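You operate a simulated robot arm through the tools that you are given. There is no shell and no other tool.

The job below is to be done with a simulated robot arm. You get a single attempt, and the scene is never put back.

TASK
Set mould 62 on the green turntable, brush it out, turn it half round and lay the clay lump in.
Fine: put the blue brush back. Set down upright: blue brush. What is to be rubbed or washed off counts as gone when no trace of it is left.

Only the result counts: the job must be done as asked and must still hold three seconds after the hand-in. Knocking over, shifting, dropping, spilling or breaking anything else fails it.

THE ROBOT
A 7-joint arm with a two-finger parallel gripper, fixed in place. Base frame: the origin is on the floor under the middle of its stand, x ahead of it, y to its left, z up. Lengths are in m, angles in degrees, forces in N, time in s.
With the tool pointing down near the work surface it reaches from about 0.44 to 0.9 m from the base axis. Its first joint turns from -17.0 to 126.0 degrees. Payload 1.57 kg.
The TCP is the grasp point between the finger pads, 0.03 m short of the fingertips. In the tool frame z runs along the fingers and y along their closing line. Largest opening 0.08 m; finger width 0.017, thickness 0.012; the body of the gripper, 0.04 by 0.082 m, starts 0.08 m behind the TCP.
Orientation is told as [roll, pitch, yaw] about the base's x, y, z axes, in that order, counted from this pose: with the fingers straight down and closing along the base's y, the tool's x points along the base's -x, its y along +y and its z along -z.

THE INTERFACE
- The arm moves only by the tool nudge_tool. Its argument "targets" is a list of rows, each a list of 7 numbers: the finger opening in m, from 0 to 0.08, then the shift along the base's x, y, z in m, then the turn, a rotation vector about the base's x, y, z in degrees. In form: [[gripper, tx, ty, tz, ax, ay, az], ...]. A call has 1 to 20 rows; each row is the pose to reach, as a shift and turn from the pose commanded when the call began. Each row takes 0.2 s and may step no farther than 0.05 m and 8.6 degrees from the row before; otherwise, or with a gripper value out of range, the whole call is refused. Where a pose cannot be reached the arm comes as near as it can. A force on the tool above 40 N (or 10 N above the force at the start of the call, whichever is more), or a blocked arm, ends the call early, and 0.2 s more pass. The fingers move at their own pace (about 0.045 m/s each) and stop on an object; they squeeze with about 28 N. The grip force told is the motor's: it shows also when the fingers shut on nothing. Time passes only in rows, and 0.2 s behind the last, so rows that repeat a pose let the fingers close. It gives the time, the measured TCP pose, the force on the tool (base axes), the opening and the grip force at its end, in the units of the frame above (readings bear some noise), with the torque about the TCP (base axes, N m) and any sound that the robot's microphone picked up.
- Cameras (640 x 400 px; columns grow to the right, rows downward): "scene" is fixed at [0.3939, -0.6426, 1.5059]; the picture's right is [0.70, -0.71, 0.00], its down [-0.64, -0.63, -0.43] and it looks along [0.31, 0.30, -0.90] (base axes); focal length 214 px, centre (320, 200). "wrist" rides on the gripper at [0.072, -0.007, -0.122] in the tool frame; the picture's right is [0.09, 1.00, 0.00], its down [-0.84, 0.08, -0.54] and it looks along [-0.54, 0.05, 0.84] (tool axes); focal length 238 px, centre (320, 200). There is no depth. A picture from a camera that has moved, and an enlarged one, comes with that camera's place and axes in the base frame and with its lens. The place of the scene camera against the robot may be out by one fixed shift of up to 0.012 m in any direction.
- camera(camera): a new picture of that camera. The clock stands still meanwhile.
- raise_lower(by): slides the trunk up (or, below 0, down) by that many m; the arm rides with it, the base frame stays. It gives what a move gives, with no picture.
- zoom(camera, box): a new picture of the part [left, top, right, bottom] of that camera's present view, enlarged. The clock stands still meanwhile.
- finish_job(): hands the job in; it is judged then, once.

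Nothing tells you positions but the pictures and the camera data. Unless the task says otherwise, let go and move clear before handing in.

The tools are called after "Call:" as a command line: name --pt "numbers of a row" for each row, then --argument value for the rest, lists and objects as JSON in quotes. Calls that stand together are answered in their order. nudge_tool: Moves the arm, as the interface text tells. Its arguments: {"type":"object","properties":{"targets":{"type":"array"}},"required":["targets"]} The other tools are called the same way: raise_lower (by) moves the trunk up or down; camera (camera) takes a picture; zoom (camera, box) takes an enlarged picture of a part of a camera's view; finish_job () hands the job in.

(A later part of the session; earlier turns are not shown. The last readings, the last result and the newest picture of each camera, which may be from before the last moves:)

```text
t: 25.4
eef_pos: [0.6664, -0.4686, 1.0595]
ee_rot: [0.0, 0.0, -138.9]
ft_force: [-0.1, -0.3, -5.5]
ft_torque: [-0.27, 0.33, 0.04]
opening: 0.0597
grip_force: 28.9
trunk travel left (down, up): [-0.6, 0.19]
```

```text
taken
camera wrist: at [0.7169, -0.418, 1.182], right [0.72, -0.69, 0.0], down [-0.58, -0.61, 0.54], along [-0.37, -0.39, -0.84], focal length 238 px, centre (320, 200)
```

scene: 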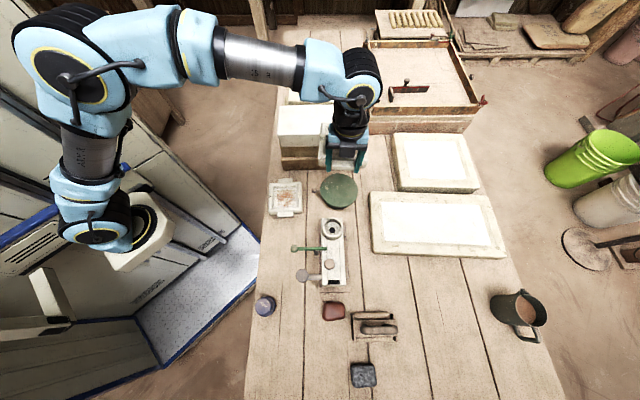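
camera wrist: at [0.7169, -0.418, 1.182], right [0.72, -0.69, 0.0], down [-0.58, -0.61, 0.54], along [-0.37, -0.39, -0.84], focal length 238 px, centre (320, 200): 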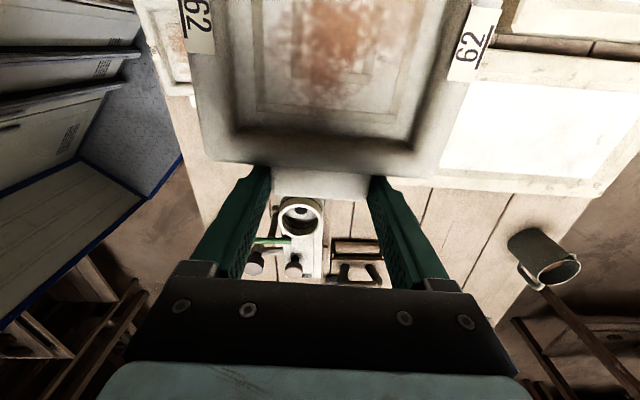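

The mould is now over the turntable area. By the wrist pictures the turntable centre is about (0.720, -0.4225) with its top at about z 0.789. I'll descend straight down and stop just above it.

Call:
nudge_tool --pt "0.0 0 0 -0.015 0 0 0" --pt "0.0 0 0 -0.045 0 0 0" --pt "0.0 0 0 -0.08 0 0 0" --pt "0.0 0 0 -0.115 0 0 0" --pt "0.0 0 0 -0.145 0 0 0" --pt "0.0 0 0 -0.17 0 0 0" --pt "0.0 0 0 -0.19 0 0 0" --pt "0.0 0 0 -0.205 0 0 0" --pt "0.0 0 0 -0.213 0 0 0"

Call:
zoom --camera "scene" --box '[250, 110, 410, 210]'

Call:
camera --camera "wrist"

```text
t: 27.4
eef_pos: [0.6664, -0.4716, 0.8489]
ee_rot: [0.0, -0.1, -138.9]
ft_force: [0.4, -0.4, -6.6]
ft_torque: [-0.34, 0.34, 0.01]
opening: 0.0597
grip_force: 28.3
trunk travel left (down, up): [-0.6, 0.19]
```

```text
4.00 times, centred on (330, 160) of scene
camera zoom: at [0.3939, -0.6426, 1.5059], right [0.7, -0.71, 0.0], down [-0.64, -0.63, -0.43], along [0.31, 0.3, -0.9], focal length 858 px, centre (280, 360)
```

zoom: 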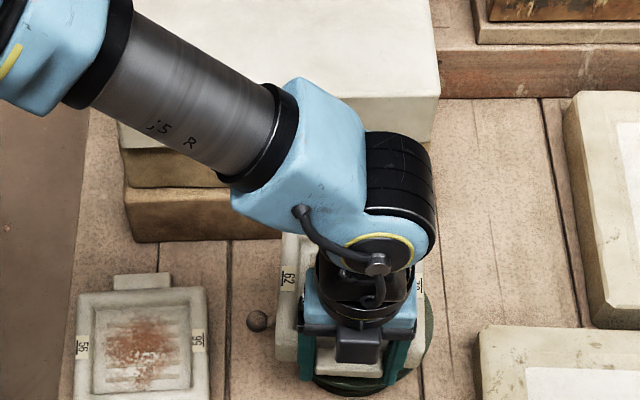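

```text
taken
camera wrist: at [0.7171, -0.4186, 0.9706], right [0.72, -0.69, 0.0], down [-0.58, -0.61, 0.54], along [-0.37, -0.39, -0.84], focal length 238 px, centre (320, 200)
```

wrist: 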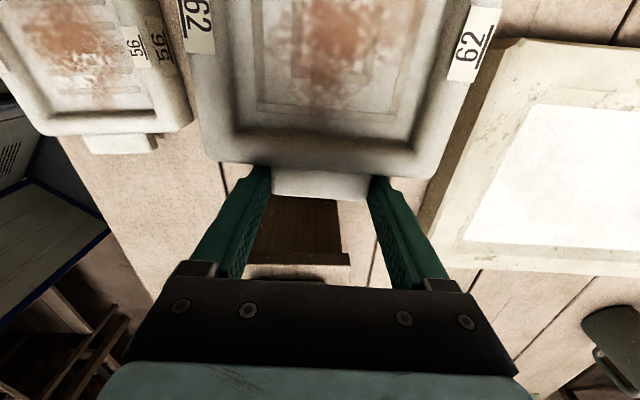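

Call:
nudge_tool --pt "0.0 0 0.001 -0.006 0 0 0" --pt "0.0 0 0.001 -0.011 0 0 0" --pt "0.0 0 0.001 -0.015 0 0 0" --pt "0.0 0 0.001 -0.018 0 0 0" --pt "0.0 0 0.001 -0.02 0 0 0"

```text
t: 28.6
eef_pos: [0.6677, -0.4693, 0.8278]
ee_rot: [0.2, -0.1, -138.9]
ft_force: [-0.4, -0.7, -5.9]
ft_torque: [-0.32, 0.34, 0.0]
opening: 0.0598
grip_force: 28.1
trunk travel left (down, up): [-0.6, 0.19]
```

Call:
nudge_tool --pt "0.0 0 0 -0.0015 0 0 0" --pt "0.0 0 0 -0.003 0 0 0" --pt "0.0 0 0 -0.003 0 0 0"

```text
t: 29.4
eef_pos: [0.6666, -0.47, 0.8258]
ee_rot: [0.1, -0.1, -138.9]
ft_force: [-0.1, 0.4, -6.5]
ft_torque: [-0.32, 0.33, 0.01]
opening: 0.0601
grip_force: 28.4
trunk travel left (down, up): [-0.6, 0.19]
```

Call:
nudge_tool --pt "0.0 0 0 -0.0015 0 0 0" --pt "0.0 0 0 -0.003 0 0 0" --pt "0.0 0 0 -0.003 0 0 0"

```text
t: 30.2
eef_pos: [0.667, -0.4699, 0.8211]
ee_rot: [0.1, -0.1, -138.9]
ft_force: [0.2, 0.0, -6.7]
ft_torque: [-0.32, 0.37, -0.01]
opening: 0.0601
grip_force: 28.3
trunk travel left (down, up): [-0.6, 0.19]
```

Call:
nudge_tool --pt "0.0 0 0 -0.0015 0 0 0" --pt "0.0 0 0 -0.003 0 0 0" --pt "0.0 0 0 -0.003 0 0 0"

```text
t: 31.0
eef_pos: [0.6672, -0.4712, 0.8206]
ee_rot: [0.2, 0.0, -138.8]
ft_force: [1.0, -2.1, 9.7]
ft_torque: [0.63, -0.27, -0.17]
opening: 0.0597
grip_force: 28.2
trunk travel left (down, up): [-0.6, 0.19]
```

Contact felt: the mould is seated on the turntable. I'll ease off slightly, then open the fingers.

Call:
nudge_tool --pt "0.0 0 0 0.0015 0 0 0" --pt "0.065 0 0 0.0015 0 0 0" --pt "0.08 0 0 0.0015 0 0 0" --pt "0.08 0 0 0.0015 0 0 0"

Call:
camera --camera "wrist"

```text
t: 32.0
eef_pos: [0.6679, -0.4692, 0.821]
ee_rot: [0.1, -0.1, -138.8]
ft_force: [-0.4, -0.8, -0.1]
ft_torque: [0.03, 0.04, 0.0]
opening: 0.0799
grip_force: 0.0
trunk travel left (down, up): [-0.6, 0.19]
```

```text
taken
camera wrist: at [0.7168, -0.4173, 0.9428], right [0.72, -0.69, 0.0], down [-0.58, -0.61, 0.54], along [-0.37, -0.39, -0.84], focal length 238 px, centre (320, 200)
```

wrist: 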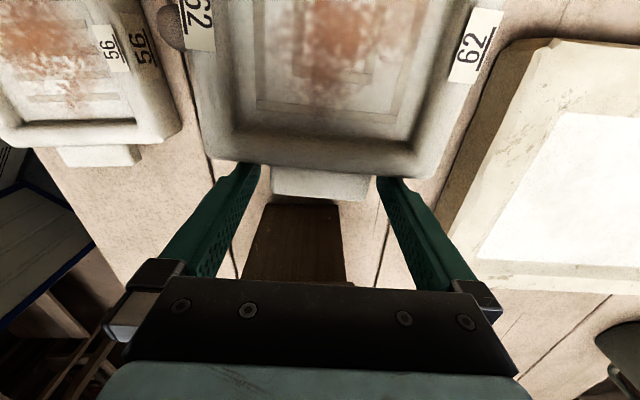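

Released. Going straight up and taking a look from above.

Call:
nudge_tool --pt "0.08 0 0 0.015 0 0 0" --pt "0.08 0 0 0.045 0 0 0" --pt "0.08 0 0 0.09 0 0 0" --pt "0.08 0 0 0.135 0 0 0" --pt "0.08 0 0 0.18 0 0 0" --pt "0.08 0 0 0.23 0 0 0"

Call:
zoom --camera "scene" --box '[250, 110, 410, 250]'

Call:
camera --camera "wrist"

```text
t: 33.4
eef_pos: [0.6702, -0.4679, 1.0531]
ee_rot: [0.1, -0.1, -138.8]
ft_force: [0.1, 0.0, -0.1]
ft_torque: [0.0, 0.01, 0.01]
opening: 0.08
grip_force: 0.0
trunk travel left (down, up): [-0.6, 0.19]
```

```text
2.86 times, centred on (330, 180) of scene
camera zoom: at [0.3939, -0.6426, 1.5059], right [0.7, -0.71, 0.0], down [-0.64, -0.63, -0.43], along [0.31, 0.3, -0.9], focal length 613 px, centre (291, 257)
```

zoom: 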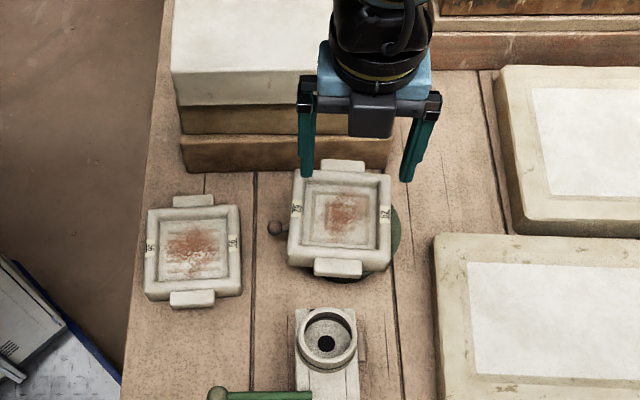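

```text
taken
camera wrist: at [0.7212, -0.4166, 1.1743], right [0.72, -0.69, 0.0], down [-0.58, -0.61, 0.54], along [-0.37, -0.39, -0.84], focal length 238 px, centre (320, 200)
```

wrist: 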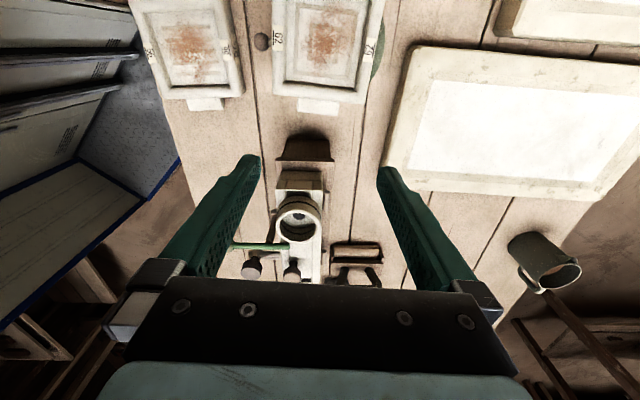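

The mould sits on the turntable, about 1 cm off-centre toward the robot but well supported, with the knob clear. Next I'll fly over the device to the brush, turning the tool to yaw -49 so it suits both picking and brushing.

Call:
nudge_tool --pt "0.08 -0.02 -0.003 0 0 0 7.5" --pt "0.08 -0.055 -0.009 0 0 0 15" --pt "0.08 -0.092 -0.015 0 0 0 22.5" --pt "0.08 -0.129 -0.021 0 0 0 30" --pt "0.08 -0.166 -0.027 0 0 0 37.5" --pt "0.08 -0.203 -0.033 0 0 0 45" --pt "0.08 -0.24 -0.039 0 0 0 52.5" --pt "0.08 -0.277 -0.045 0 0 0 60" --pt "0.08 -0.314 -0.05 0 0 0 67.5" --pt "0.08 -0.351 -0.056 0 0 0 75" --pt "0.08 -0.382 -0.06 0 0 0 82.5" --pt "0.08 -0.3995 -0.063 0 0 0 90" --pt "0.08 -0.3995 -0.063 -0.03 0 0 90" --pt "0.08 -0.3995 -0.063 -0.07 0 0 90" --pt "0.08 -0.3995 -0.063 -0.11 0 0 90" --pt "0.08 -0.3995 -0.063 -0.14 0 0 90"

Call:
camera --camera "wrist"

Call:
zoom --camera "scene" --box '[270, 140, 390, 240]'

```text
t: 36.8
eef_pos: [0.2675, -0.5298, 0.9123]
ee_rot: [0.1, -0.2, -48.9]
ft_force: [-0.6, 0.8, 0.5]
ft_torque: [0.0, -0.03, 0.01]
opening: 0.08
grip_force: 0.0
trunk travel left (down, up): [-0.6, 0.19]
```

```text
taken
camera wrist: at [0.215, -0.4803, 1.0353], right [0.69, 0.72, 0.0], down [0.61, -0.58, 0.54], along [0.39, -0.37, -0.84], focal length 238 px, centre (320, 200)
```

wrist: 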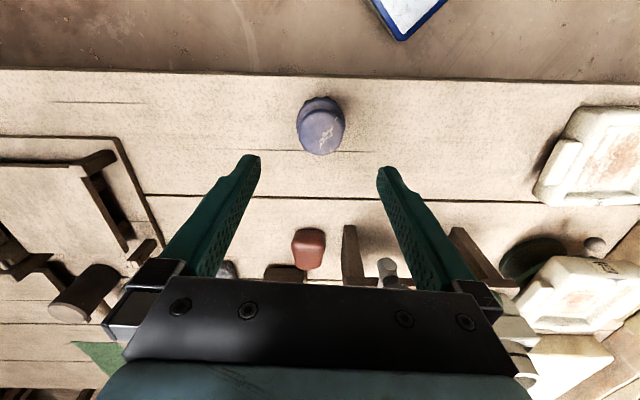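

```text
4.00 times, centred on (330, 190) of scene
camera zoom: at [0.3939, -0.6426, 1.5059], right [0.7, -0.71, 0.0], down [-0.64, -0.63, -0.43], along [0.31, 0.3, -0.9], focal length 858 px, centre (280, 240)
```

zoom: 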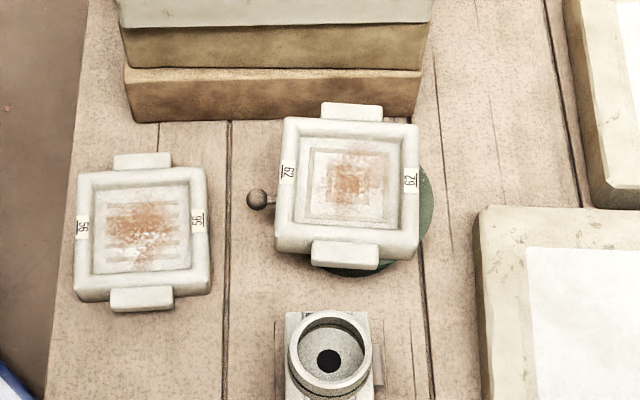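

Call:
zoom --camera "wrist" --box '[260, 75, 380, 175]'

```text
4.00 times, centred on (320, 125) of wrist
camera zoom: at [0.215, -0.4803, 1.0353], right [0.69, 0.72, 0.0], down [0.61, -0.58, 0.54], along [0.39, -0.37, -0.84], focal length 953 px, centre (320, 500)
```

zoom: 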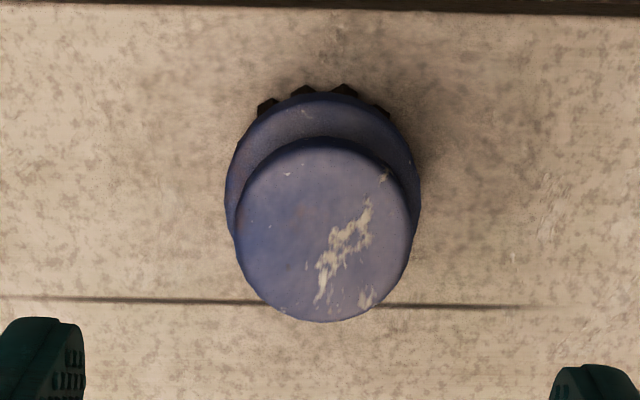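

The brush axis is at about (0.270, -0.532); it has a top disc about 47 mm wide over a wider flange. I'll align and descend so that the fingertips end just above the flange.

Call:
nudge_tool --pt "0.08 0.0025 -0.0022 -0.03 0 0 0" --pt "0.08 0.0025 -0.0022 -0.06 0 0 0" --pt "0.08 0.0025 -0.0022 -0.085 0 0 0" --pt "0.08 0.0025 -0.0022 -0.1 0 0 0"

Call:
zoom --camera "wrist" --box '[220, 75, 420, 235]'

```text
t: 37.8
eef_pos: [0.2716, -0.5347, 0.8116]
ee_rot: [0.2, -0.1, -49.0]
ft_force: [-0.5, -0.4, 0.7]
ft_torque: [-0.04, -0.04, 0.01]
opening: 0.0801
grip_force: 0.0
trunk travel left (down, up): [-0.6, 0.19]
```

```text
2.50 times, centred on (320, 155) of wrist
camera zoom: at [0.2189, -0.4847, 0.9338], right [0.69, 0.72, 0.0], down [0.61, -0.58, 0.54], along [0.39, -0.37, -0.84], focal length 596 px, centre (320, 312)
```

zoom: 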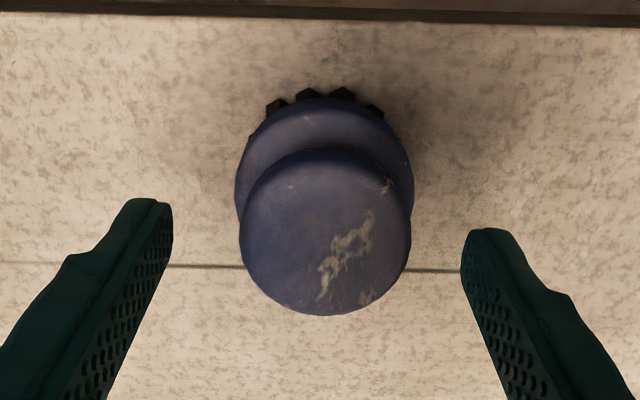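

Call:
nudge_tool --pt "0.08 -0.002 0.0024 -0.006 0 0 0" --pt "0.08 -0.002 0.0024 -0.012 0 0 0" --pt "0.08 -0.002 0.0024 -0.0155 0 0 0" --pt "0.08 -0.002 0.0024 -0.0155 0 0 0"

Call:
zoom --camera "wrist" --box '[220, 75, 420, 235]'

```text
t: 38.8
eef_pos: [0.2698, -0.5324, 0.7947]
ee_rot: [0.0, -0.1, -48.9]
ft_force: [0.0, -0.2, 0.3]
ft_torque: [-0.02, -0.01, 0.0]
opening: 0.08
grip_force: 0.0
trunk travel left (down, up): [-0.6, 0.19]
```

```text
2.50 times, centred on (320, 155) of wrist
camera zoom: at [0.2166, -0.4829, 0.9181], right [0.69, 0.72, 0.0], down [0.61, -0.58, 0.54], along [0.39, -0.37, -0.84], focal length 596 px, centre (320, 312)
```

zoom: 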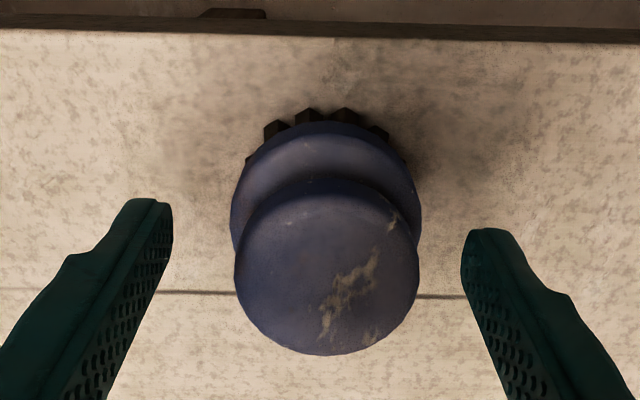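

Call:
nudge_tool --pt "0.06 0 0 0 0 0 0" --pt "0.05 0 0 0 0 0 0" --pt "0.0 0 0 0 0 0 0" --pt "0.0 0 0 0 0 0 0" --pt "0.0 0 0 0 0 0 0"

Call:
zoom --camera "wrist" --box '[220, 75, 420, 235]'

```text
t: 40.0
eef_pos: [0.2683, -0.5319, 0.796]
ee_rot: [0.2, -0.1, -48.9]
ft_force: [0.0, 0.4, 0.5]
ft_torque: [0.0, -0.06, -0.03]
opening: 0.0462
grip_force: 27.9
trunk travel left (down, up): [-0.6, 0.19]
```

```text
2.50 times, centred on (320, 155) of wrist
camera zoom: at [0.2166, -0.4828, 0.9181], right [0.69, 0.72, 0.0], down [0.61, -0.58, 0.54], along [0.39, -0.37, -0.84], focal length 596 px, centre (320, 312)
```

zoom: 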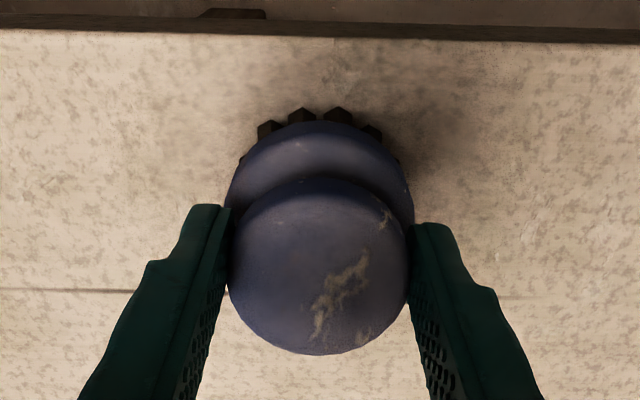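

The brush is gripped on its top disc (46 mm). I'll lift it and carry it over the device to the mould.

Call:
nudge_tool --pt "0.0 0 0 0.006 0 0 0" --pt "0.0 0 0 0.02 0 0 0" --pt "0.0 0 0 0.05 0 0 0" --pt "0.0 0 0 0.09 0 0 0" --pt "0.0 0 0 0.13 0 0 0" --pt "0.0 0 0 0.17 0 0 0" --pt "0.0 0 0 0.21 0 0 0" --pt "0.0 0 0 0.25 0 0 0" --pt "0.0 0 0 0.285 0 0 0"

Call:
camera --camera "wrist"

```text
t: 42.0
eef_pos: [0.2673, -0.5337, 1.0791]
ee_rot: [0.2, 0.0, -48.9]
ft_force: [-0.6, -0.4, -1.0]
ft_torque: [0.05, -0.04, -0.03]
opening: 0.0464
grip_force: 27.7
trunk travel left (down, up): [-0.6, 0.19]
```

```text
taken
camera wrist: at [0.215, -0.4839, 1.2017], right [0.69, 0.72, 0.0], down [0.61, -0.58, 0.54], along [0.39, -0.37, -0.84], focal length 238 px, centre (320, 200)
```

wrist: 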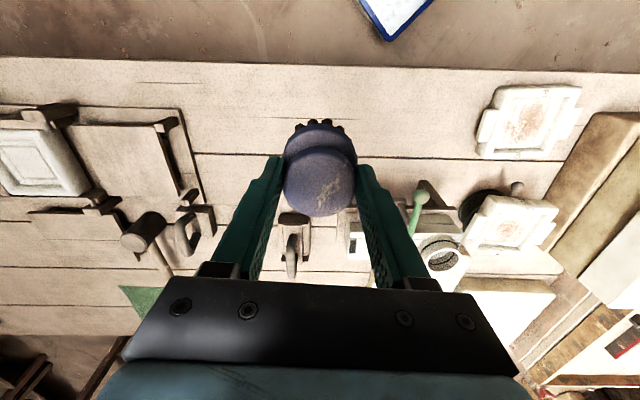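

Call:
zoom --camera "wrist" --box '[440, 160, 580, 260]'

```text
4.00 times, centred on (510, 210) of wrist
camera zoom: at [0.215, -0.4839, 1.2017], right [0.69, 0.72, 0.0], down [0.61, -0.58, 0.54], along [0.39, -0.37, -0.84], focal length 953 px, centre (-440, 160)
```

zoom: 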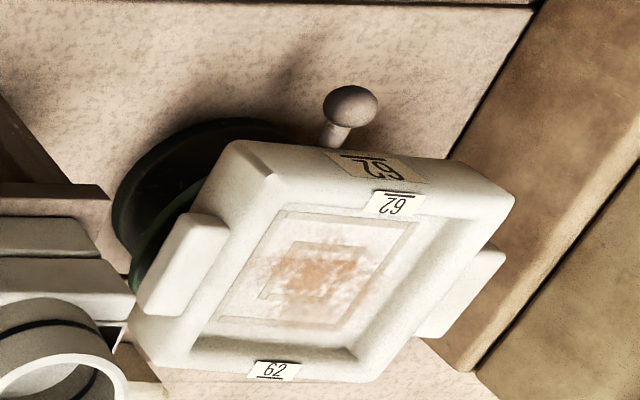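

Call:
nudge_tool --pt "0.0 0.015 0.0036 0 0 0 0" --pt "0.0 0.045 0.011 0 0 0 0" --pt "0.0 0.085 0.0207 0 0 0 0" --pt "0.0 0.125 0.0304 0 0 0 0" --pt "0.0 0.165 0.0402 0 0 0 0" --pt "0.0 0.205 0.0499 0 0 0 0" --pt "0.0 0.245 0.0596 0 0 0 0" --pt "0.0 0.285 0.0694 0 0 0 0" --pt "0.0 0.325 0.0791 0 0 0 0" --pt "0.0 0.365 0.0888 0 0 0 0" --pt "0.0 0.405 0.0986 0 0 0 0" --pt "0.0 0.438 0.1066 0 0 0 0" --pt "0.0 0.452 0.11 0 0 0 0" --pt "0.0 0.452 0.11 -0.03 0 0 0" --pt "0.0 0.452 0.11 -0.07 0 0 0" --pt "0.0 0.452 0.11 -0.1 0 0 0"

Call:
camera --camera "wrist"

Call:
zoom --camera "scene" --box '[270, 120, 400, 220]'

```text
t: 45.4
eef_pos: [0.7182, -0.4236, 0.9821]
ee_rot: [0.1, 0.1, -49.0]
ft_force: [0.1, 0.1, -0.6]
ft_torque: [0.04, -0.02, 0.04]
opening: 0.0462
grip_force: 28.1
trunk travel left (down, up): [-0.6, 0.19]
```

```text
taken
camera wrist: at [0.6675, -0.3732, 1.1042], right [0.69, 0.72, 0.0], down [0.61, -0.58, 0.54], along [0.39, -0.37, -0.84], focal length 238 px, centre (320, 200)
```

wrist: 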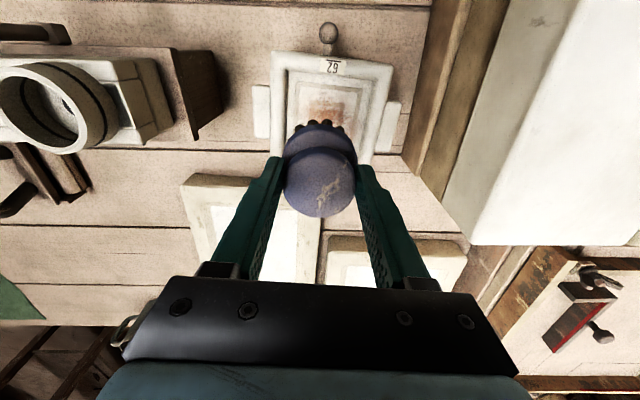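

```text
4.00 times, centred on (335, 170) of scene
camera zoom: at [0.3939, -0.6426, 1.5059], right [0.7, -0.71, 0.0], down [-0.64, -0.63, -0.43], along [0.31, 0.3, -0.9], focal length 858 px, centre (260, 320)
```

zoom: 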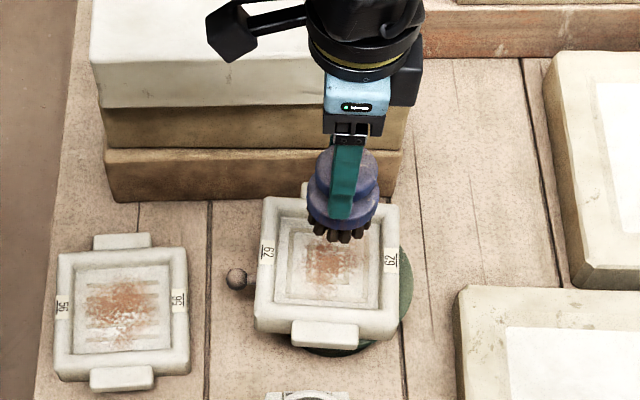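

Call:
zoom --camera "wrist" --box '[240, 10, 420, 180]'

```text
2.35 times, centred on (330, 95) of wrist
camera zoom: at [0.6675, -0.3732, 1.1042], right [0.69, 0.72, 0.0], down [0.61, -0.58, 0.54], along [0.39, -0.37, -0.84], focal length 561 px, centre (296, 447)
```

zoom: 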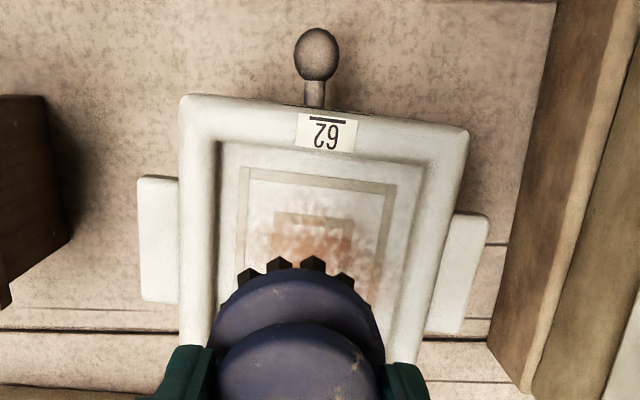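

The brush is held upright above the mould, whose centre the wrist view puts at about (0.723, -0.418). I'll align and descend into the cavity until light contact.

Call:
nudge_tool --pt "0.0 0.005 0.0026 -0.02 0 0 0" --pt "0.0 0.005 0.0026 -0.045 0 0 0" --pt "0.0 0.005 0.0026 -0.065 0 0 0" --pt "0.0 0.005 0.0026 -0.08 0 0 0" --pt "0.0 0.005 0.0026 -0.086 0 0 0"

Call:
camera --camera "wrist"

Call:
zoom --camera "scene" --box '[300, 140, 380, 220]'

```text
t: 46.6
eef_pos: [0.7247, -0.4205, 0.8937]
ee_rot: [0.1, -0.1, -48.9]
ft_force: [0.2, 0.3, -1.3]
ft_torque: [-0.02, -0.01, 0.01]
opening: 0.046
grip_force: 28.0
trunk travel left (down, up): [-0.6, 0.19]
```

```text
taken
camera wrist: at [0.6733, -0.3704, 1.0167], right [0.69, 0.72, 0.0], down [0.61, -0.58, 0.54], along [0.39, -0.37, -0.84], focal length 238 px, centre (320, 200)
```

wrist: 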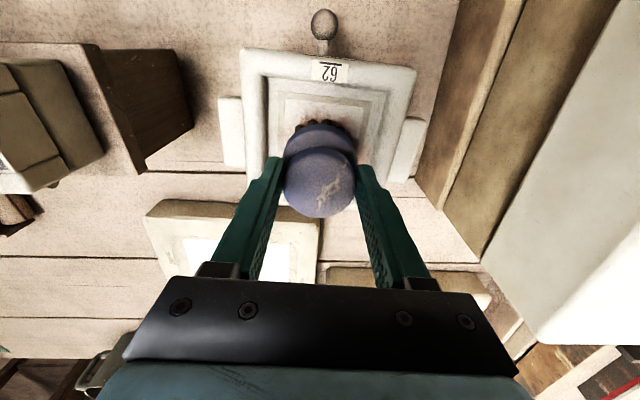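

```text
5.00 times, centred on (340, 180) of scene
camera zoom: at [0.3939, -0.6426, 1.5059], right [0.7, -0.71, 0.0], down [-0.64, -0.63, -0.43], along [0.31, 0.3, -0.9], focal length 1072 px, centre (220, 300)
```

zoom: 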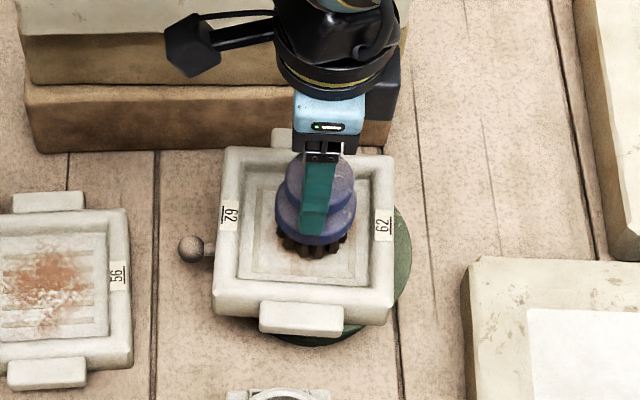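

Call:
nudge_tool --pt "0.0 0 0 -0.003 0 0 0" --pt "0.0 0 0 -0.006 0 0 0" --pt "0.0 0 0 -0.008 0 0 0" --pt "0.0 0 0 -0.01 0 0 0"

```text
t: 47.6
eef_pos: [0.7243, -0.4188, 0.8844]
ee_rot: [0.1, -0.1, -48.9]
ft_force: [-0.8, 0.1, 4.1]
ft_torque: [0.05, 0.11, -0.04]
opening: 0.0463
grip_force: 27.7
trunk travel left (down, up): [-0.6, 0.19]
```

Light contact at about 5 N. I'll sweep the brush over the cavity floor in a raster.

Call:
nudge_tool --pt "0.0 0.0045 0.0039 0 0 0 0" --pt "0.0 0.0083 0.0072 0 0 0 0" --pt "0.0 0 0 0 0 0 0" --pt "0.0 -0.0083 -0.0072 0 0 0 0" --pt "0.0 -0.0116 -0.0034 0 0 0 0" --pt "0.0 -0.0033 0.0038 0 0 0 0" --pt "0.0 0.005 0.011 0 0 0 0" --pt "0.0 0.001 0.0141 0 0 0 0" --pt "0.0 -0.0066 0.0076 0 0 0 0" --pt "0.0 -0.0141 0.001 0 0 0 0" --pt "0.0 -0.0071 0.0005 0 0 0 0" --pt "0.0 0 0 0 0 0 0" --pt "0.0 -0.005 -0.011 0 0 0 0" --pt "0.0 0.0033 -0.0038 0 0 0 0" --pt "0.0 0.0116 0.0034 0 0 0 0" --pt "0.0 0.0141 -0.001 0 0 0 0" --pt "0.0 0.0066 -0.0076 0 0 0 0" --pt "0.0 -0.001 -0.0141 0 0 0 0" --pt "0.0 0 0 0 0 0 0"

Call:
zoom --camera "scene" --box '[300, 140, 380, 220]'

Call:
zoom --camera "wrist" --box '[220, 0, 440, 220]'

```text
t: 51.6
eef_pos: [0.7246, -0.4198, 0.8847]
ee_rot: [0.0, -0.2, -49.0]
ft_force: [1.0, -1.2, 5.6]
ft_torque: [-0.09, -0.01, 0.0]
opening: 0.0461
grip_force: 28.1
trunk travel left (down, up): [-0.6, 0.19]
```

```text
5.00 times, centred on (340, 180) of scene
camera zoom: at [0.3939, -0.6426, 1.5059], right [0.7, -0.71, 0.0], down [-0.64, -0.63, -0.43], along [0.31, 0.3, -0.9], focal length 1072 px, centre (220, 300)
```

zoom: 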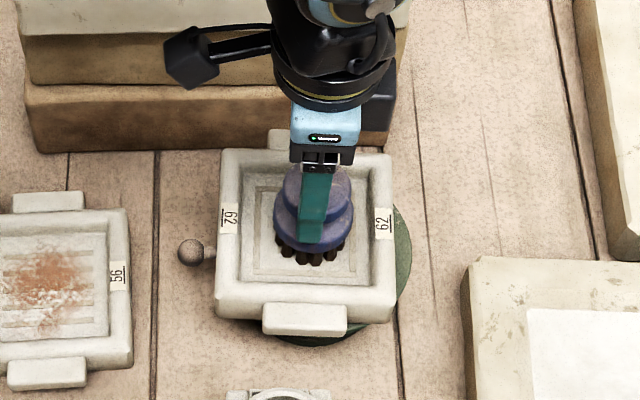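

```text
1.82 times, centred on (330, 110) of wrist
camera zoom: at [0.6719, -0.3703, 1.0068], right [0.69, 0.72, 0.0], down [0.61, -0.58, 0.54], along [0.39, -0.37, -0.84], focal length 433 px, centre (302, 364)
```

zoom: 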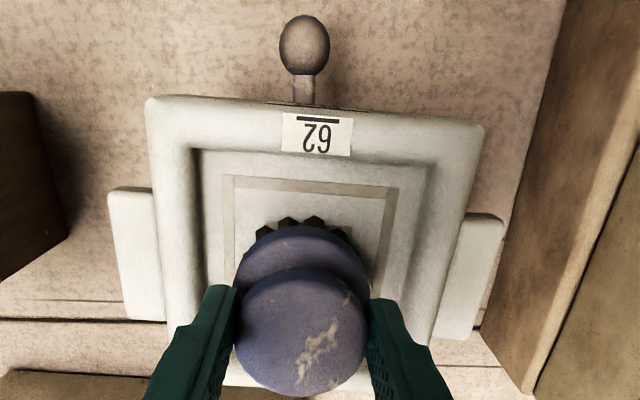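

The visible dust is gone. I'll lift the brush and inspect the cavity.

Call:
nudge_tool --pt "0.0 0 0 0.01 0 0 0" --pt "0.0 0 0 0.04 0 0 0" --pt "0.0 -0.01 0.01 0.08 0 0 0" --pt "0.0 -0.03 0.035 0.11 0 0 0" --pt "0.0 -0.055 0.065 0.14 0 0 0"

Call:
zoom --camera "scene" --box '[310, 165, 370, 215]'

Call:
camera --camera "wrist"

```text
t: 52.8
eef_pos: [0.6715, -0.353, 1.0205]
ee_rot: [0.1, 0.0, -48.9]
ft_force: [0.2, -0.9, -1.2]
ft_torque: [0.02, 0.02, 0.02]
opening: 0.0465
grip_force: 27.6
trunk travel left (down, up): [-0.6, 0.19]
```

```text
8.00 times, centred on (340, 190) of scene
camera zoom: at [0.3939, -0.6426, 1.5059], right [0.7, -0.71, 0.0], down [-0.64, -0.63, -0.43], along [0.31, 0.3, -0.9], focal length 1716 px, centre (160, 280)
```

zoom: 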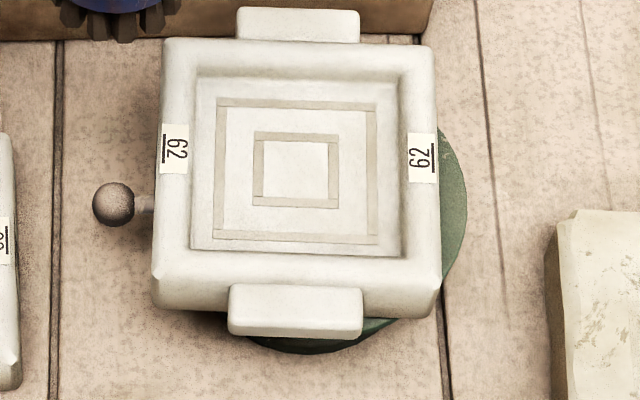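

```text
taken
camera wrist: at [0.6196, -0.3043, 1.144], right [0.69, 0.72, 0.0], down [0.61, -0.58, 0.54], along [0.39, -0.37, -0.84], focal length 238 px, centre (320, 200)
```

wrist: 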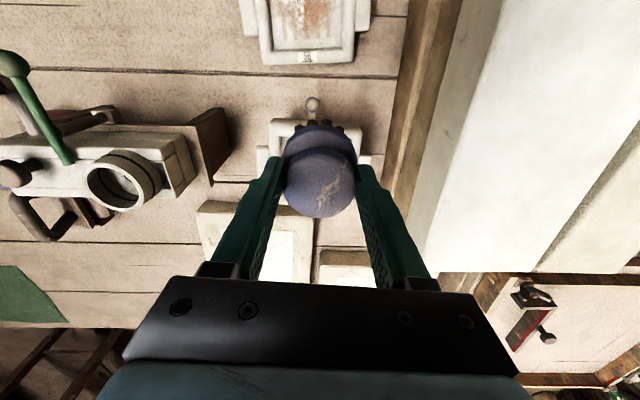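

Call:
zoom --camera "scene" --box '[324, 170, 364, 200]'

```text
13.33 times, centred on (344, 185) of scene
camera zoom: at [0.3939, -0.6426, 1.5059], right [0.7, -0.71, 0.0], down [-0.64, -0.63, -0.43], along [0.31, 0.3, -0.9], focal length 2860 px, centre (0, 400)
```

zoom: 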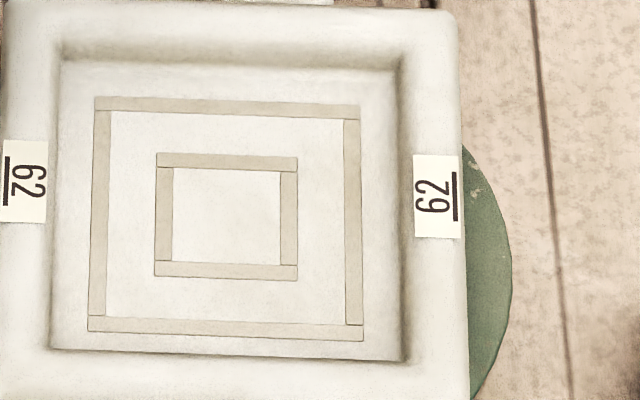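

The cavity is perfectly clean. Now I return the brush to its original spot, travelling high over the device.

Call:
nudge_tool --pt "0.0 0 0 0.03 0 0 0" --pt "0.0 -0.015 -0.0067 0.055 0 0 0" --pt "0.0 -0.05 -0.0223 0.055 0 0 0" --pt "0.0 -0.09 -0.0401 0.055 0 0 0" --pt "0.0 -0.13 -0.0579 0.055 0 0 0" --pt "0.0 -0.17 -0.0757 0.055 0 0 0" --pt "0.0 -0.21 -0.0936 0.055 0 0 0" --pt "0.0 -0.25 -0.1114 0.055 0 0 0" --pt "0.0 -0.29 -0.1292 0.055 0 0 0" --pt "0.0 -0.33 -0.147 0.055 0 0 0" --pt "0.0 -0.365 -0.1626 0.055 0 0 0" --pt "0.0 -0.39 -0.1737 0.055 0 0 0" --pt "0.0 -0.4025 -0.1793 0.055 0 0 0" --pt "0.0 -0.4025 -0.1793 0.02 0 0 0" --pt "0.0 -0.4025 -0.1793 -0.02 0 0 0" --pt "0.0 -0.4025 -0.1793 -0.06 0 0 0" --pt "0.0 -0.4025 -0.1793 -0.1 0 0 0" --pt "0.0 -0.4025 -0.1793 -0.14 0 0 0" --pt "0.0 -0.4025 -0.1793 -0.17 0 0 0" --pt "0.0 -0.4025 -0.1793 -0.19 0 0 0"

Call:
zoom --camera "wrist" --box '[220, 75, 420, 235]'

Call:
zoom --camera "scene" --box '[240, 260, 360, 340]'

```text
t: 57.0
eef_pos: [0.2681, -0.5339, 0.8331]
ee_rot: [0.1, -0.1, -49.0]
ft_force: [0.0, 0.4, -0.4]
ft_torque: [-0.03, 0.01, 0.01]
opening: 0.0463
grip_force: 27.2
trunk travel left (down, up): [-0.6, 0.19]
```

```text
2.50 times, centred on (320, 155) of wrist
camera zoom: at [0.2151, -0.4845, 0.9561], right [0.69, 0.72, 0.0], down [0.61, -0.58, 0.54], along [0.39, -0.37, -0.84], focal length 596 px, centre (320, 312)
```

zoom: 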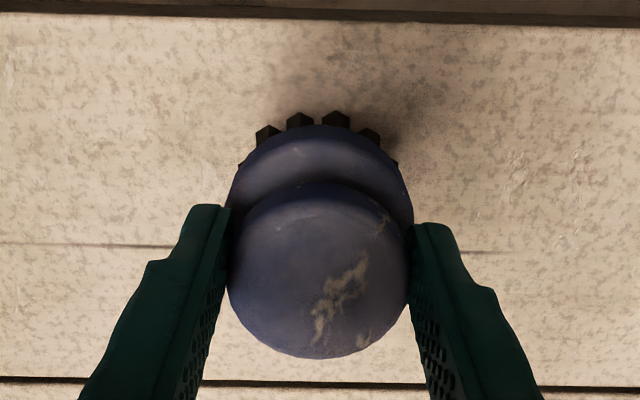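

```text
5.00 times, centred on (300, 300) of scene
camera zoom: at [0.3939, -0.6426, 1.5059], right [0.7, -0.71, 0.0], down [-0.64, -0.63, -0.43], along [0.31, 0.3, -0.9], focal length 1072 px, centre (420, -300)
```

zoom: 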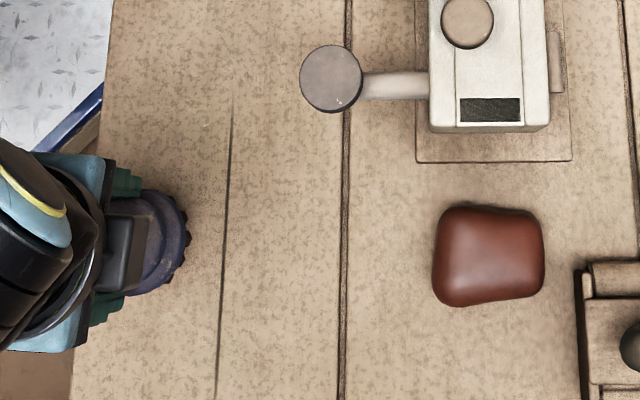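

Call:
nudge_tool --pt "0.0 0.0015 0.0017 -0.013 0 0 0" --pt "0.0 0.0015 0.0017 -0.025 0 0 0" --pt "0.0 0.0015 0.0017 -0.032 0 0 0" --pt "0.0 0.0015 0.0017 -0.035 0 0 0"

```text
t: 58.0
eef_pos: [0.2684, -0.5331, 0.7983]
ee_rot: [0.1, 0.0, -48.9]
ft_force: [0.1, 0.3, -0.9]
ft_torque: [0.01, 0.0, -0.04]
opening: 0.0464
grip_force: 27.9
trunk travel left (down, up): [-0.6, 0.19]
```

Call:
nudge_tool --pt "0.0 0 0 -0.0015 0 0 0" --pt "0.0 0 0 -0.0025 0 0 0" --pt "0.0 0 0 -0.0025 0 0 0"

```text
t: 58.8
eef_pos: [0.2684, -0.5327, 0.7958]
ee_rot: [0.1, -0.1, -48.9]
ft_force: [-0.6, 0.1, -1.2]
ft_torque: [0.01, 0.03, 0.01]
opening: 0.0464
grip_force: 28.0
trunk travel left (down, up): [-0.6, 0.19]
```

Call:
nudge_tool --pt "0.0 0 0 -0.001 0 0 0" --pt "0.0 0 0 -0.002 0 0 0" --pt "0.0 0 0 -0.002 0 0 0"

```text
t: 59.6
eef_pos: [0.2681, -0.5333, 0.7955]
ee_rot: [0.1, -0.2, -48.9]
ft_force: [3.9, 2.2, 17.7]
ft_torque: [0.15, -0.17, -0.02]
opening: 0.0461
grip_force: 27.9
trunk travel left (down, up): [-0.6, 0.19]
```

Contact with the bench. Easing off and opening to release the brush.

Call:
nudge_tool --pt "0.0 0 0 0.001 0 0 0" --pt "0.05 0 0 0.001 0 0 0" --pt "0.065 0 0 0.001 0 0 0" --pt "0.08 0 0 0.001 0 0 0" --pt "0.08 0 0 0.001 0 0 0"

Call:
zoom --camera "wrist" --box '[220, 75, 420, 235]'

```text
t: 60.8
eef_pos: [0.267, -0.5326, 0.7955]
ee_rot: [0.1, -0.2, -48.9]
ft_force: [0.4, -0.5, -0.5]
ft_torque: [0.01, -0.01, 0.03]
opening: 0.0801
grip_force: 0.0
trunk travel left (down, up): [-0.6, 0.19]
```

```text
2.50 times, centred on (320, 155) of wrist
camera zoom: at [0.216, -0.4831, 0.9178], right [0.69, 0.72, 0.0], down [0.61, -0.58, 0.54], along [0.39, -0.37, -0.84], focal length 596 px, centre (320, 312)
```

zoom: 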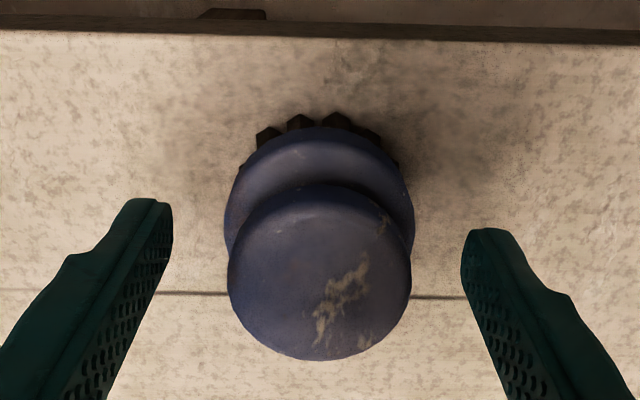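

The brush stands upright back at its place. Next I'll rise and go back over the mould at yaw -139, planning to spread the fingers inside the cavity so I can re-centre the mould and turn it with the table.

Call:
nudge_tool --pt "0.08 0 0 0.02 0 0 0" --pt "0.08 0 0 0.06 0 0 0" --pt "0.08 0 0 0.1 0 0 0" --pt "0.08 0 0 0.15 0 0 0" --pt "0.08 0 0 0.2 0 0 0" --pt "0.08 0 0 0.25 0 0 0" --pt "0.08 0 0 0.275 0 0 0"

Call:
nudge_tool --pt "0.08 0.02 0.005 0 0 0 -7.5" --pt "0.08 0.06 0.0149 0 0 0 -15" --pt "0.08 0.1 0.0249 0 0 0 -22.5" --pt "0.08 0.14 0.0348 0 0 0 -30" --pt "0.08 0.18 0.0447 0 0 0 -37.5" --pt "0.08 0.22 0.0547 0 0 0 -45" --pt "0.08 0.26 0.0646 0 0 0 -52.5" --pt "0.08 0.3 0.0745 0 0 0 -60" --pt "0.08 0.34 0.0844 0 0 0 -67.5" --pt "0.08 0.38 0.0943 0 0 0 -75" --pt "0.08 0.415 0.103 0 0 0 -82.5" --pt "0.08 0.44 0.109 0 0 0 -90" --pt "0.06 0.455 0.113 0 0 0 -90" --pt "0.04 0.455 0.113 -0.04 0 0 -90" --pt "0.04 0.455 0.113 -0.08 0 0 -90"

Call:
camera --camera "wrist"

Call:
zoom --camera "scene" --box '[240, 260, 360, 340]'

```text
t: 62.4
eef_pos: [0.2712, -0.5306, 1.0726]
ee_rot: [0.2, 0.0, -48.9]
ft_force: [-0.4, 0.7, -0.3]
ft_torque: [-0.02, 0.02, 0.03]
opening: 0.0801
grip_force: 0.0
trunk travel left (down, up): [-0.6, 0.19]
```

```text
t: 65.6
eef_pos: [0.7239, -0.4185, 0.9908]
ee_rot: [0.1, 0.0, -138.9]
ft_force: [0.1, 0.0, 0.7]
ft_torque: [-0.04, -0.02, 0.0]
opening: 0.0398
grip_force: 0.1
trunk travel left (down, up): [-0.6, 0.19]
```

```text
taken
camera wrist: at [0.7737, -0.3662, 1.1129], right [0.72, -0.69, 0.0], down [-0.58, -0.61, 0.54], along [-0.37, -0.39, -0.84], focal length 238 px, centre (320, 200)
```

wrist: 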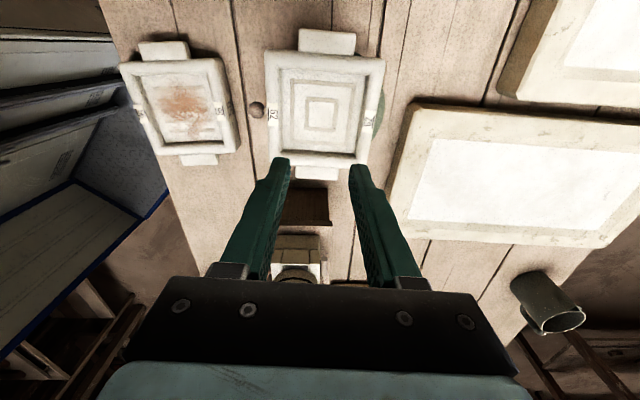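

```text
5.00 times, centred on (300, 300) of scene
camera zoom: at [0.3939, -0.6426, 1.5059], right [0.7, -0.71, 0.0], down [-0.64, -0.63, -0.43], along [0.31, 0.3, -0.9], focal length 1072 px, centre (420, -300)
```

zoom: 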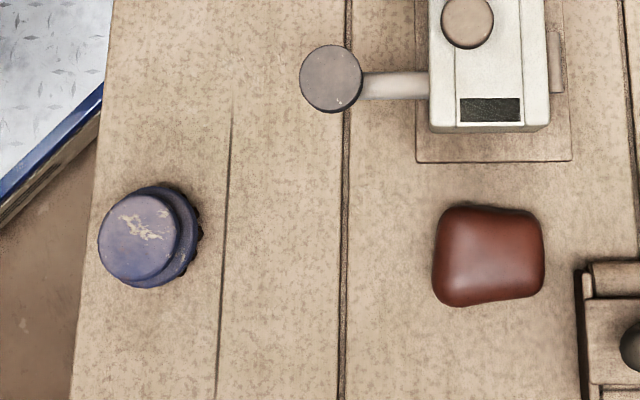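

Call:
zoom --camera "scene" --box '[240, 290, 416, 400]'

Call:
zoom --camera "wrist" --box '[230, 20, 410, 190]'

```text
3.64 times, centred on (328, 345) of scene
camera zoom: at [0.3939, -0.6426, 1.5059], right [0.7, -0.71, 0.0], down [-0.64, -0.63, -0.43], along [0.31, 0.3, -0.9], focal length 780 px, centre (291, -327)
```

zoom: 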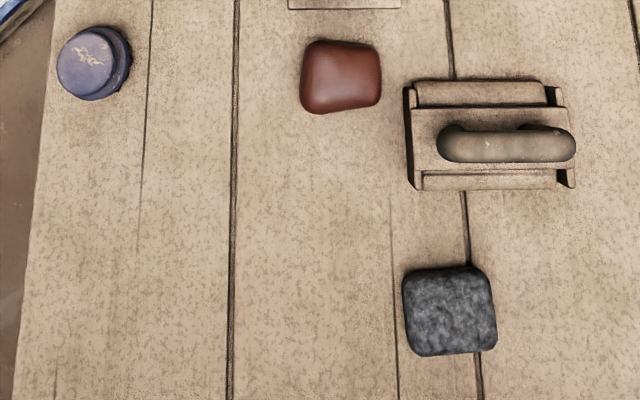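

```text
2.35 times, centred on (320, 105) of wrist
camera zoom: at [0.7737, -0.3662, 1.1129], right [0.72, -0.69, 0.0], down [-0.58, -0.61, 0.54], along [-0.37, -0.39, -0.84], focal length 561 px, centre (320, 424)
```

zoom: 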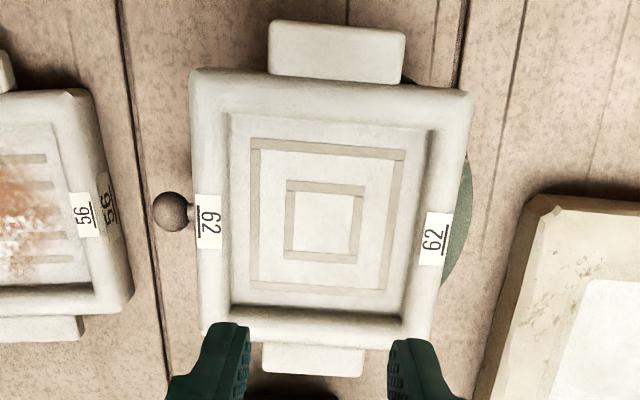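

The brush is back within 2 mm of its start. The mould centre is at about (0.726, -0.419) and the disc centre at about (0.738, -0.422). I'll lower the half-open fingers into the cavity.

Call:
nudge_tool --pt "0.04 0.0022 0 -0.03 0 0 0" --pt "0.04 0.0022 0 -0.07 0 0 0" --pt "0.04 0.0022 0 -0.105 0 0 0" --pt "0.04 0.0022 0 -0.13 0 0 0" --pt "0.04 0.0022 0 -0.142 0 0 0" --pt "0.04 0.0022 0 -0.149 0 0 0"

Call:
camera --camera "wrist"

Call:
zoom --camera "scene" --box '[300, 140, 380, 220]'

```text
t: 67.0
eef_pos: [0.7271, -0.4203, 0.8413]
ee_rot: [0.1, -0.2, -138.9]
ft_force: [-1.2, -0.4, 0.0]
ft_torque: [0.01, -0.02, 0.05]
opening: 0.0402
grip_force: 0.0
trunk travel left (down, up): [-0.6, 0.19]
```

```text
taken
camera wrist: at [0.7764, -0.3669, 0.9634], right [0.72, -0.69, 0.0], down [-0.58, -0.61, 0.54], along [-0.37, -0.39, -0.84], focal length 238 px, centre (320, 200)
```

wrist: 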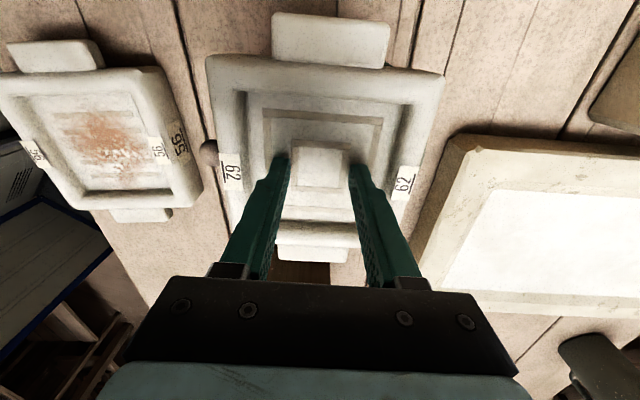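

```text
5.00 times, centred on (340, 180) of scene
camera zoom: at [0.3939, -0.6426, 1.5059], right [0.7, -0.71, 0.0], down [-0.64, -0.63, -0.43], along [0.31, 0.3, -0.9], focal length 1072 px, centre (220, 300)
```

zoom: 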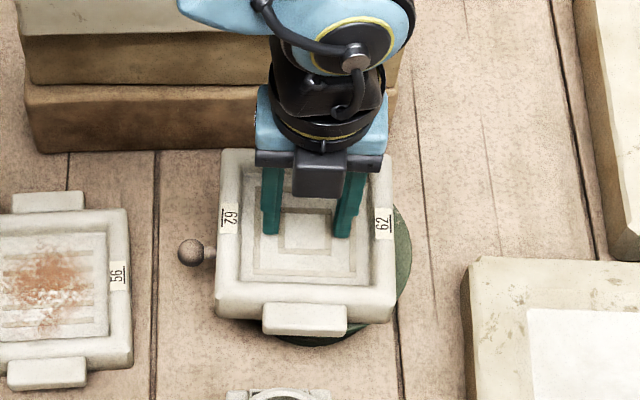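

Fingers are inside the cavity. Now spreading them against the inner walls.

Call:
nudge_tool --pt "0.05 0 0 0 0 0 0" --pt "0.06 0 0 0 0 0 0" --pt "0.07 0 0 0 0 0 0" --pt "0.08 0 0 0 0 0 0" --pt "0.08 0 0 0 0 0 0"

Call:
camera --camera "wrist"

Call:
zoom --camera "scene" --box '[300, 140, 380, 220]'

```text
t: 68.2
eef_pos: [0.7262, -0.4185, 0.8418]
ee_rot: [0.0, 0.0, -138.9]
ft_force: [-2.3, 1.5, 0.1]
ft_torque: [0.12, 0.13, -0.01]
opening: 0.0744
grip_force: 0.0
trunk travel left (down, up): [-0.6, 0.19]
```

```text
taken
camera wrist: at [0.7763, -0.3667, 0.9636], right [0.72, -0.69, 0.0], down [-0.58, -0.61, 0.54], along [-0.37, -0.39, -0.84], focal length 238 px, centre (320, 200)
```

wrist: 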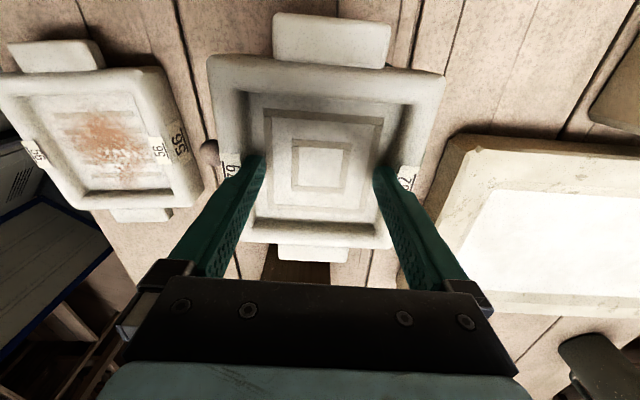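

```text
5.00 times, centred on (340, 180) of scene
camera zoom: at [0.3939, -0.6426, 1.5059], right [0.7, -0.71, 0.0], down [-0.64, -0.63, -0.43], along [0.31, 0.3, -0.9], focal length 1072 px, centre (220, 300)
```

zoom: 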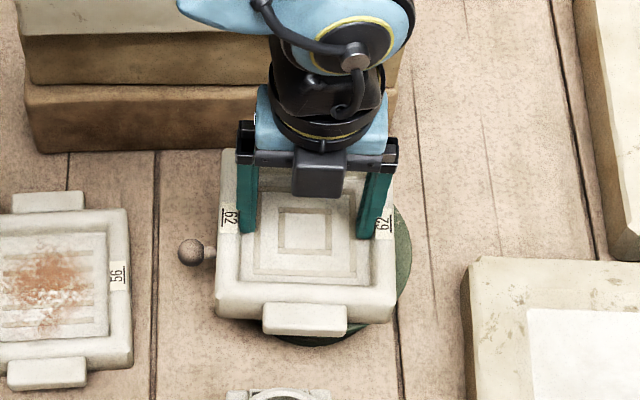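

The fingers are braced on the inner walls (stopped at 74 mm). I'll slide the mould 12 mm to centre it on the disc.

Call:
nudge_tool --pt "0.08 0.003 -0.0009 0 0 0 0" --pt "0.08 0.006 -0.0018 0 0 0 0" --pt "0.08 0.009 -0.0027 0 0 0 0" --pt "0.08 0.0122 -0.0035 0 0 0 0" --pt "0.08 0.0122 -0.0035 0 0 0 0"

Call:
zoom --camera "scene" --box '[300, 140, 380, 220]'

```text
t: 69.4
eef_pos: [0.7381, -0.4229, 0.8411]
ee_rot: [0.1, 0.0, -138.9]
ft_force: [-2.9, 1.7, 1.0]
ft_torque: [0.06, 0.07, 0.0]
opening: 0.074
grip_force: 0.0
trunk travel left (down, up): [-0.6, 0.19]
```

```text
5.00 times, centred on (340, 180) of scene
camera zoom: at [0.3939, -0.6426, 1.5059], right [0.7, -0.71, 0.0], down [-0.64, -0.63, -0.43], along [0.31, 0.3, -0.9], focal length 1072 px, centre (220, 300)
```

zoom: 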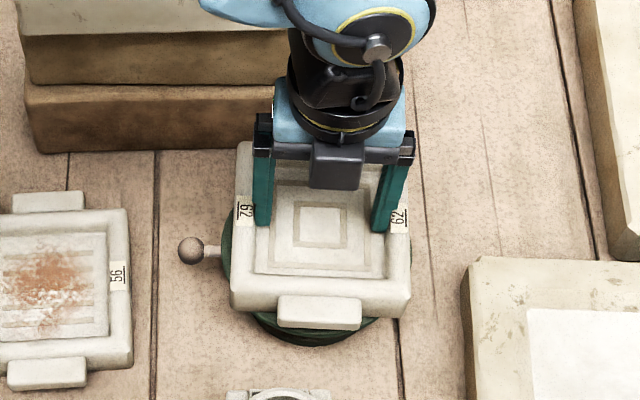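

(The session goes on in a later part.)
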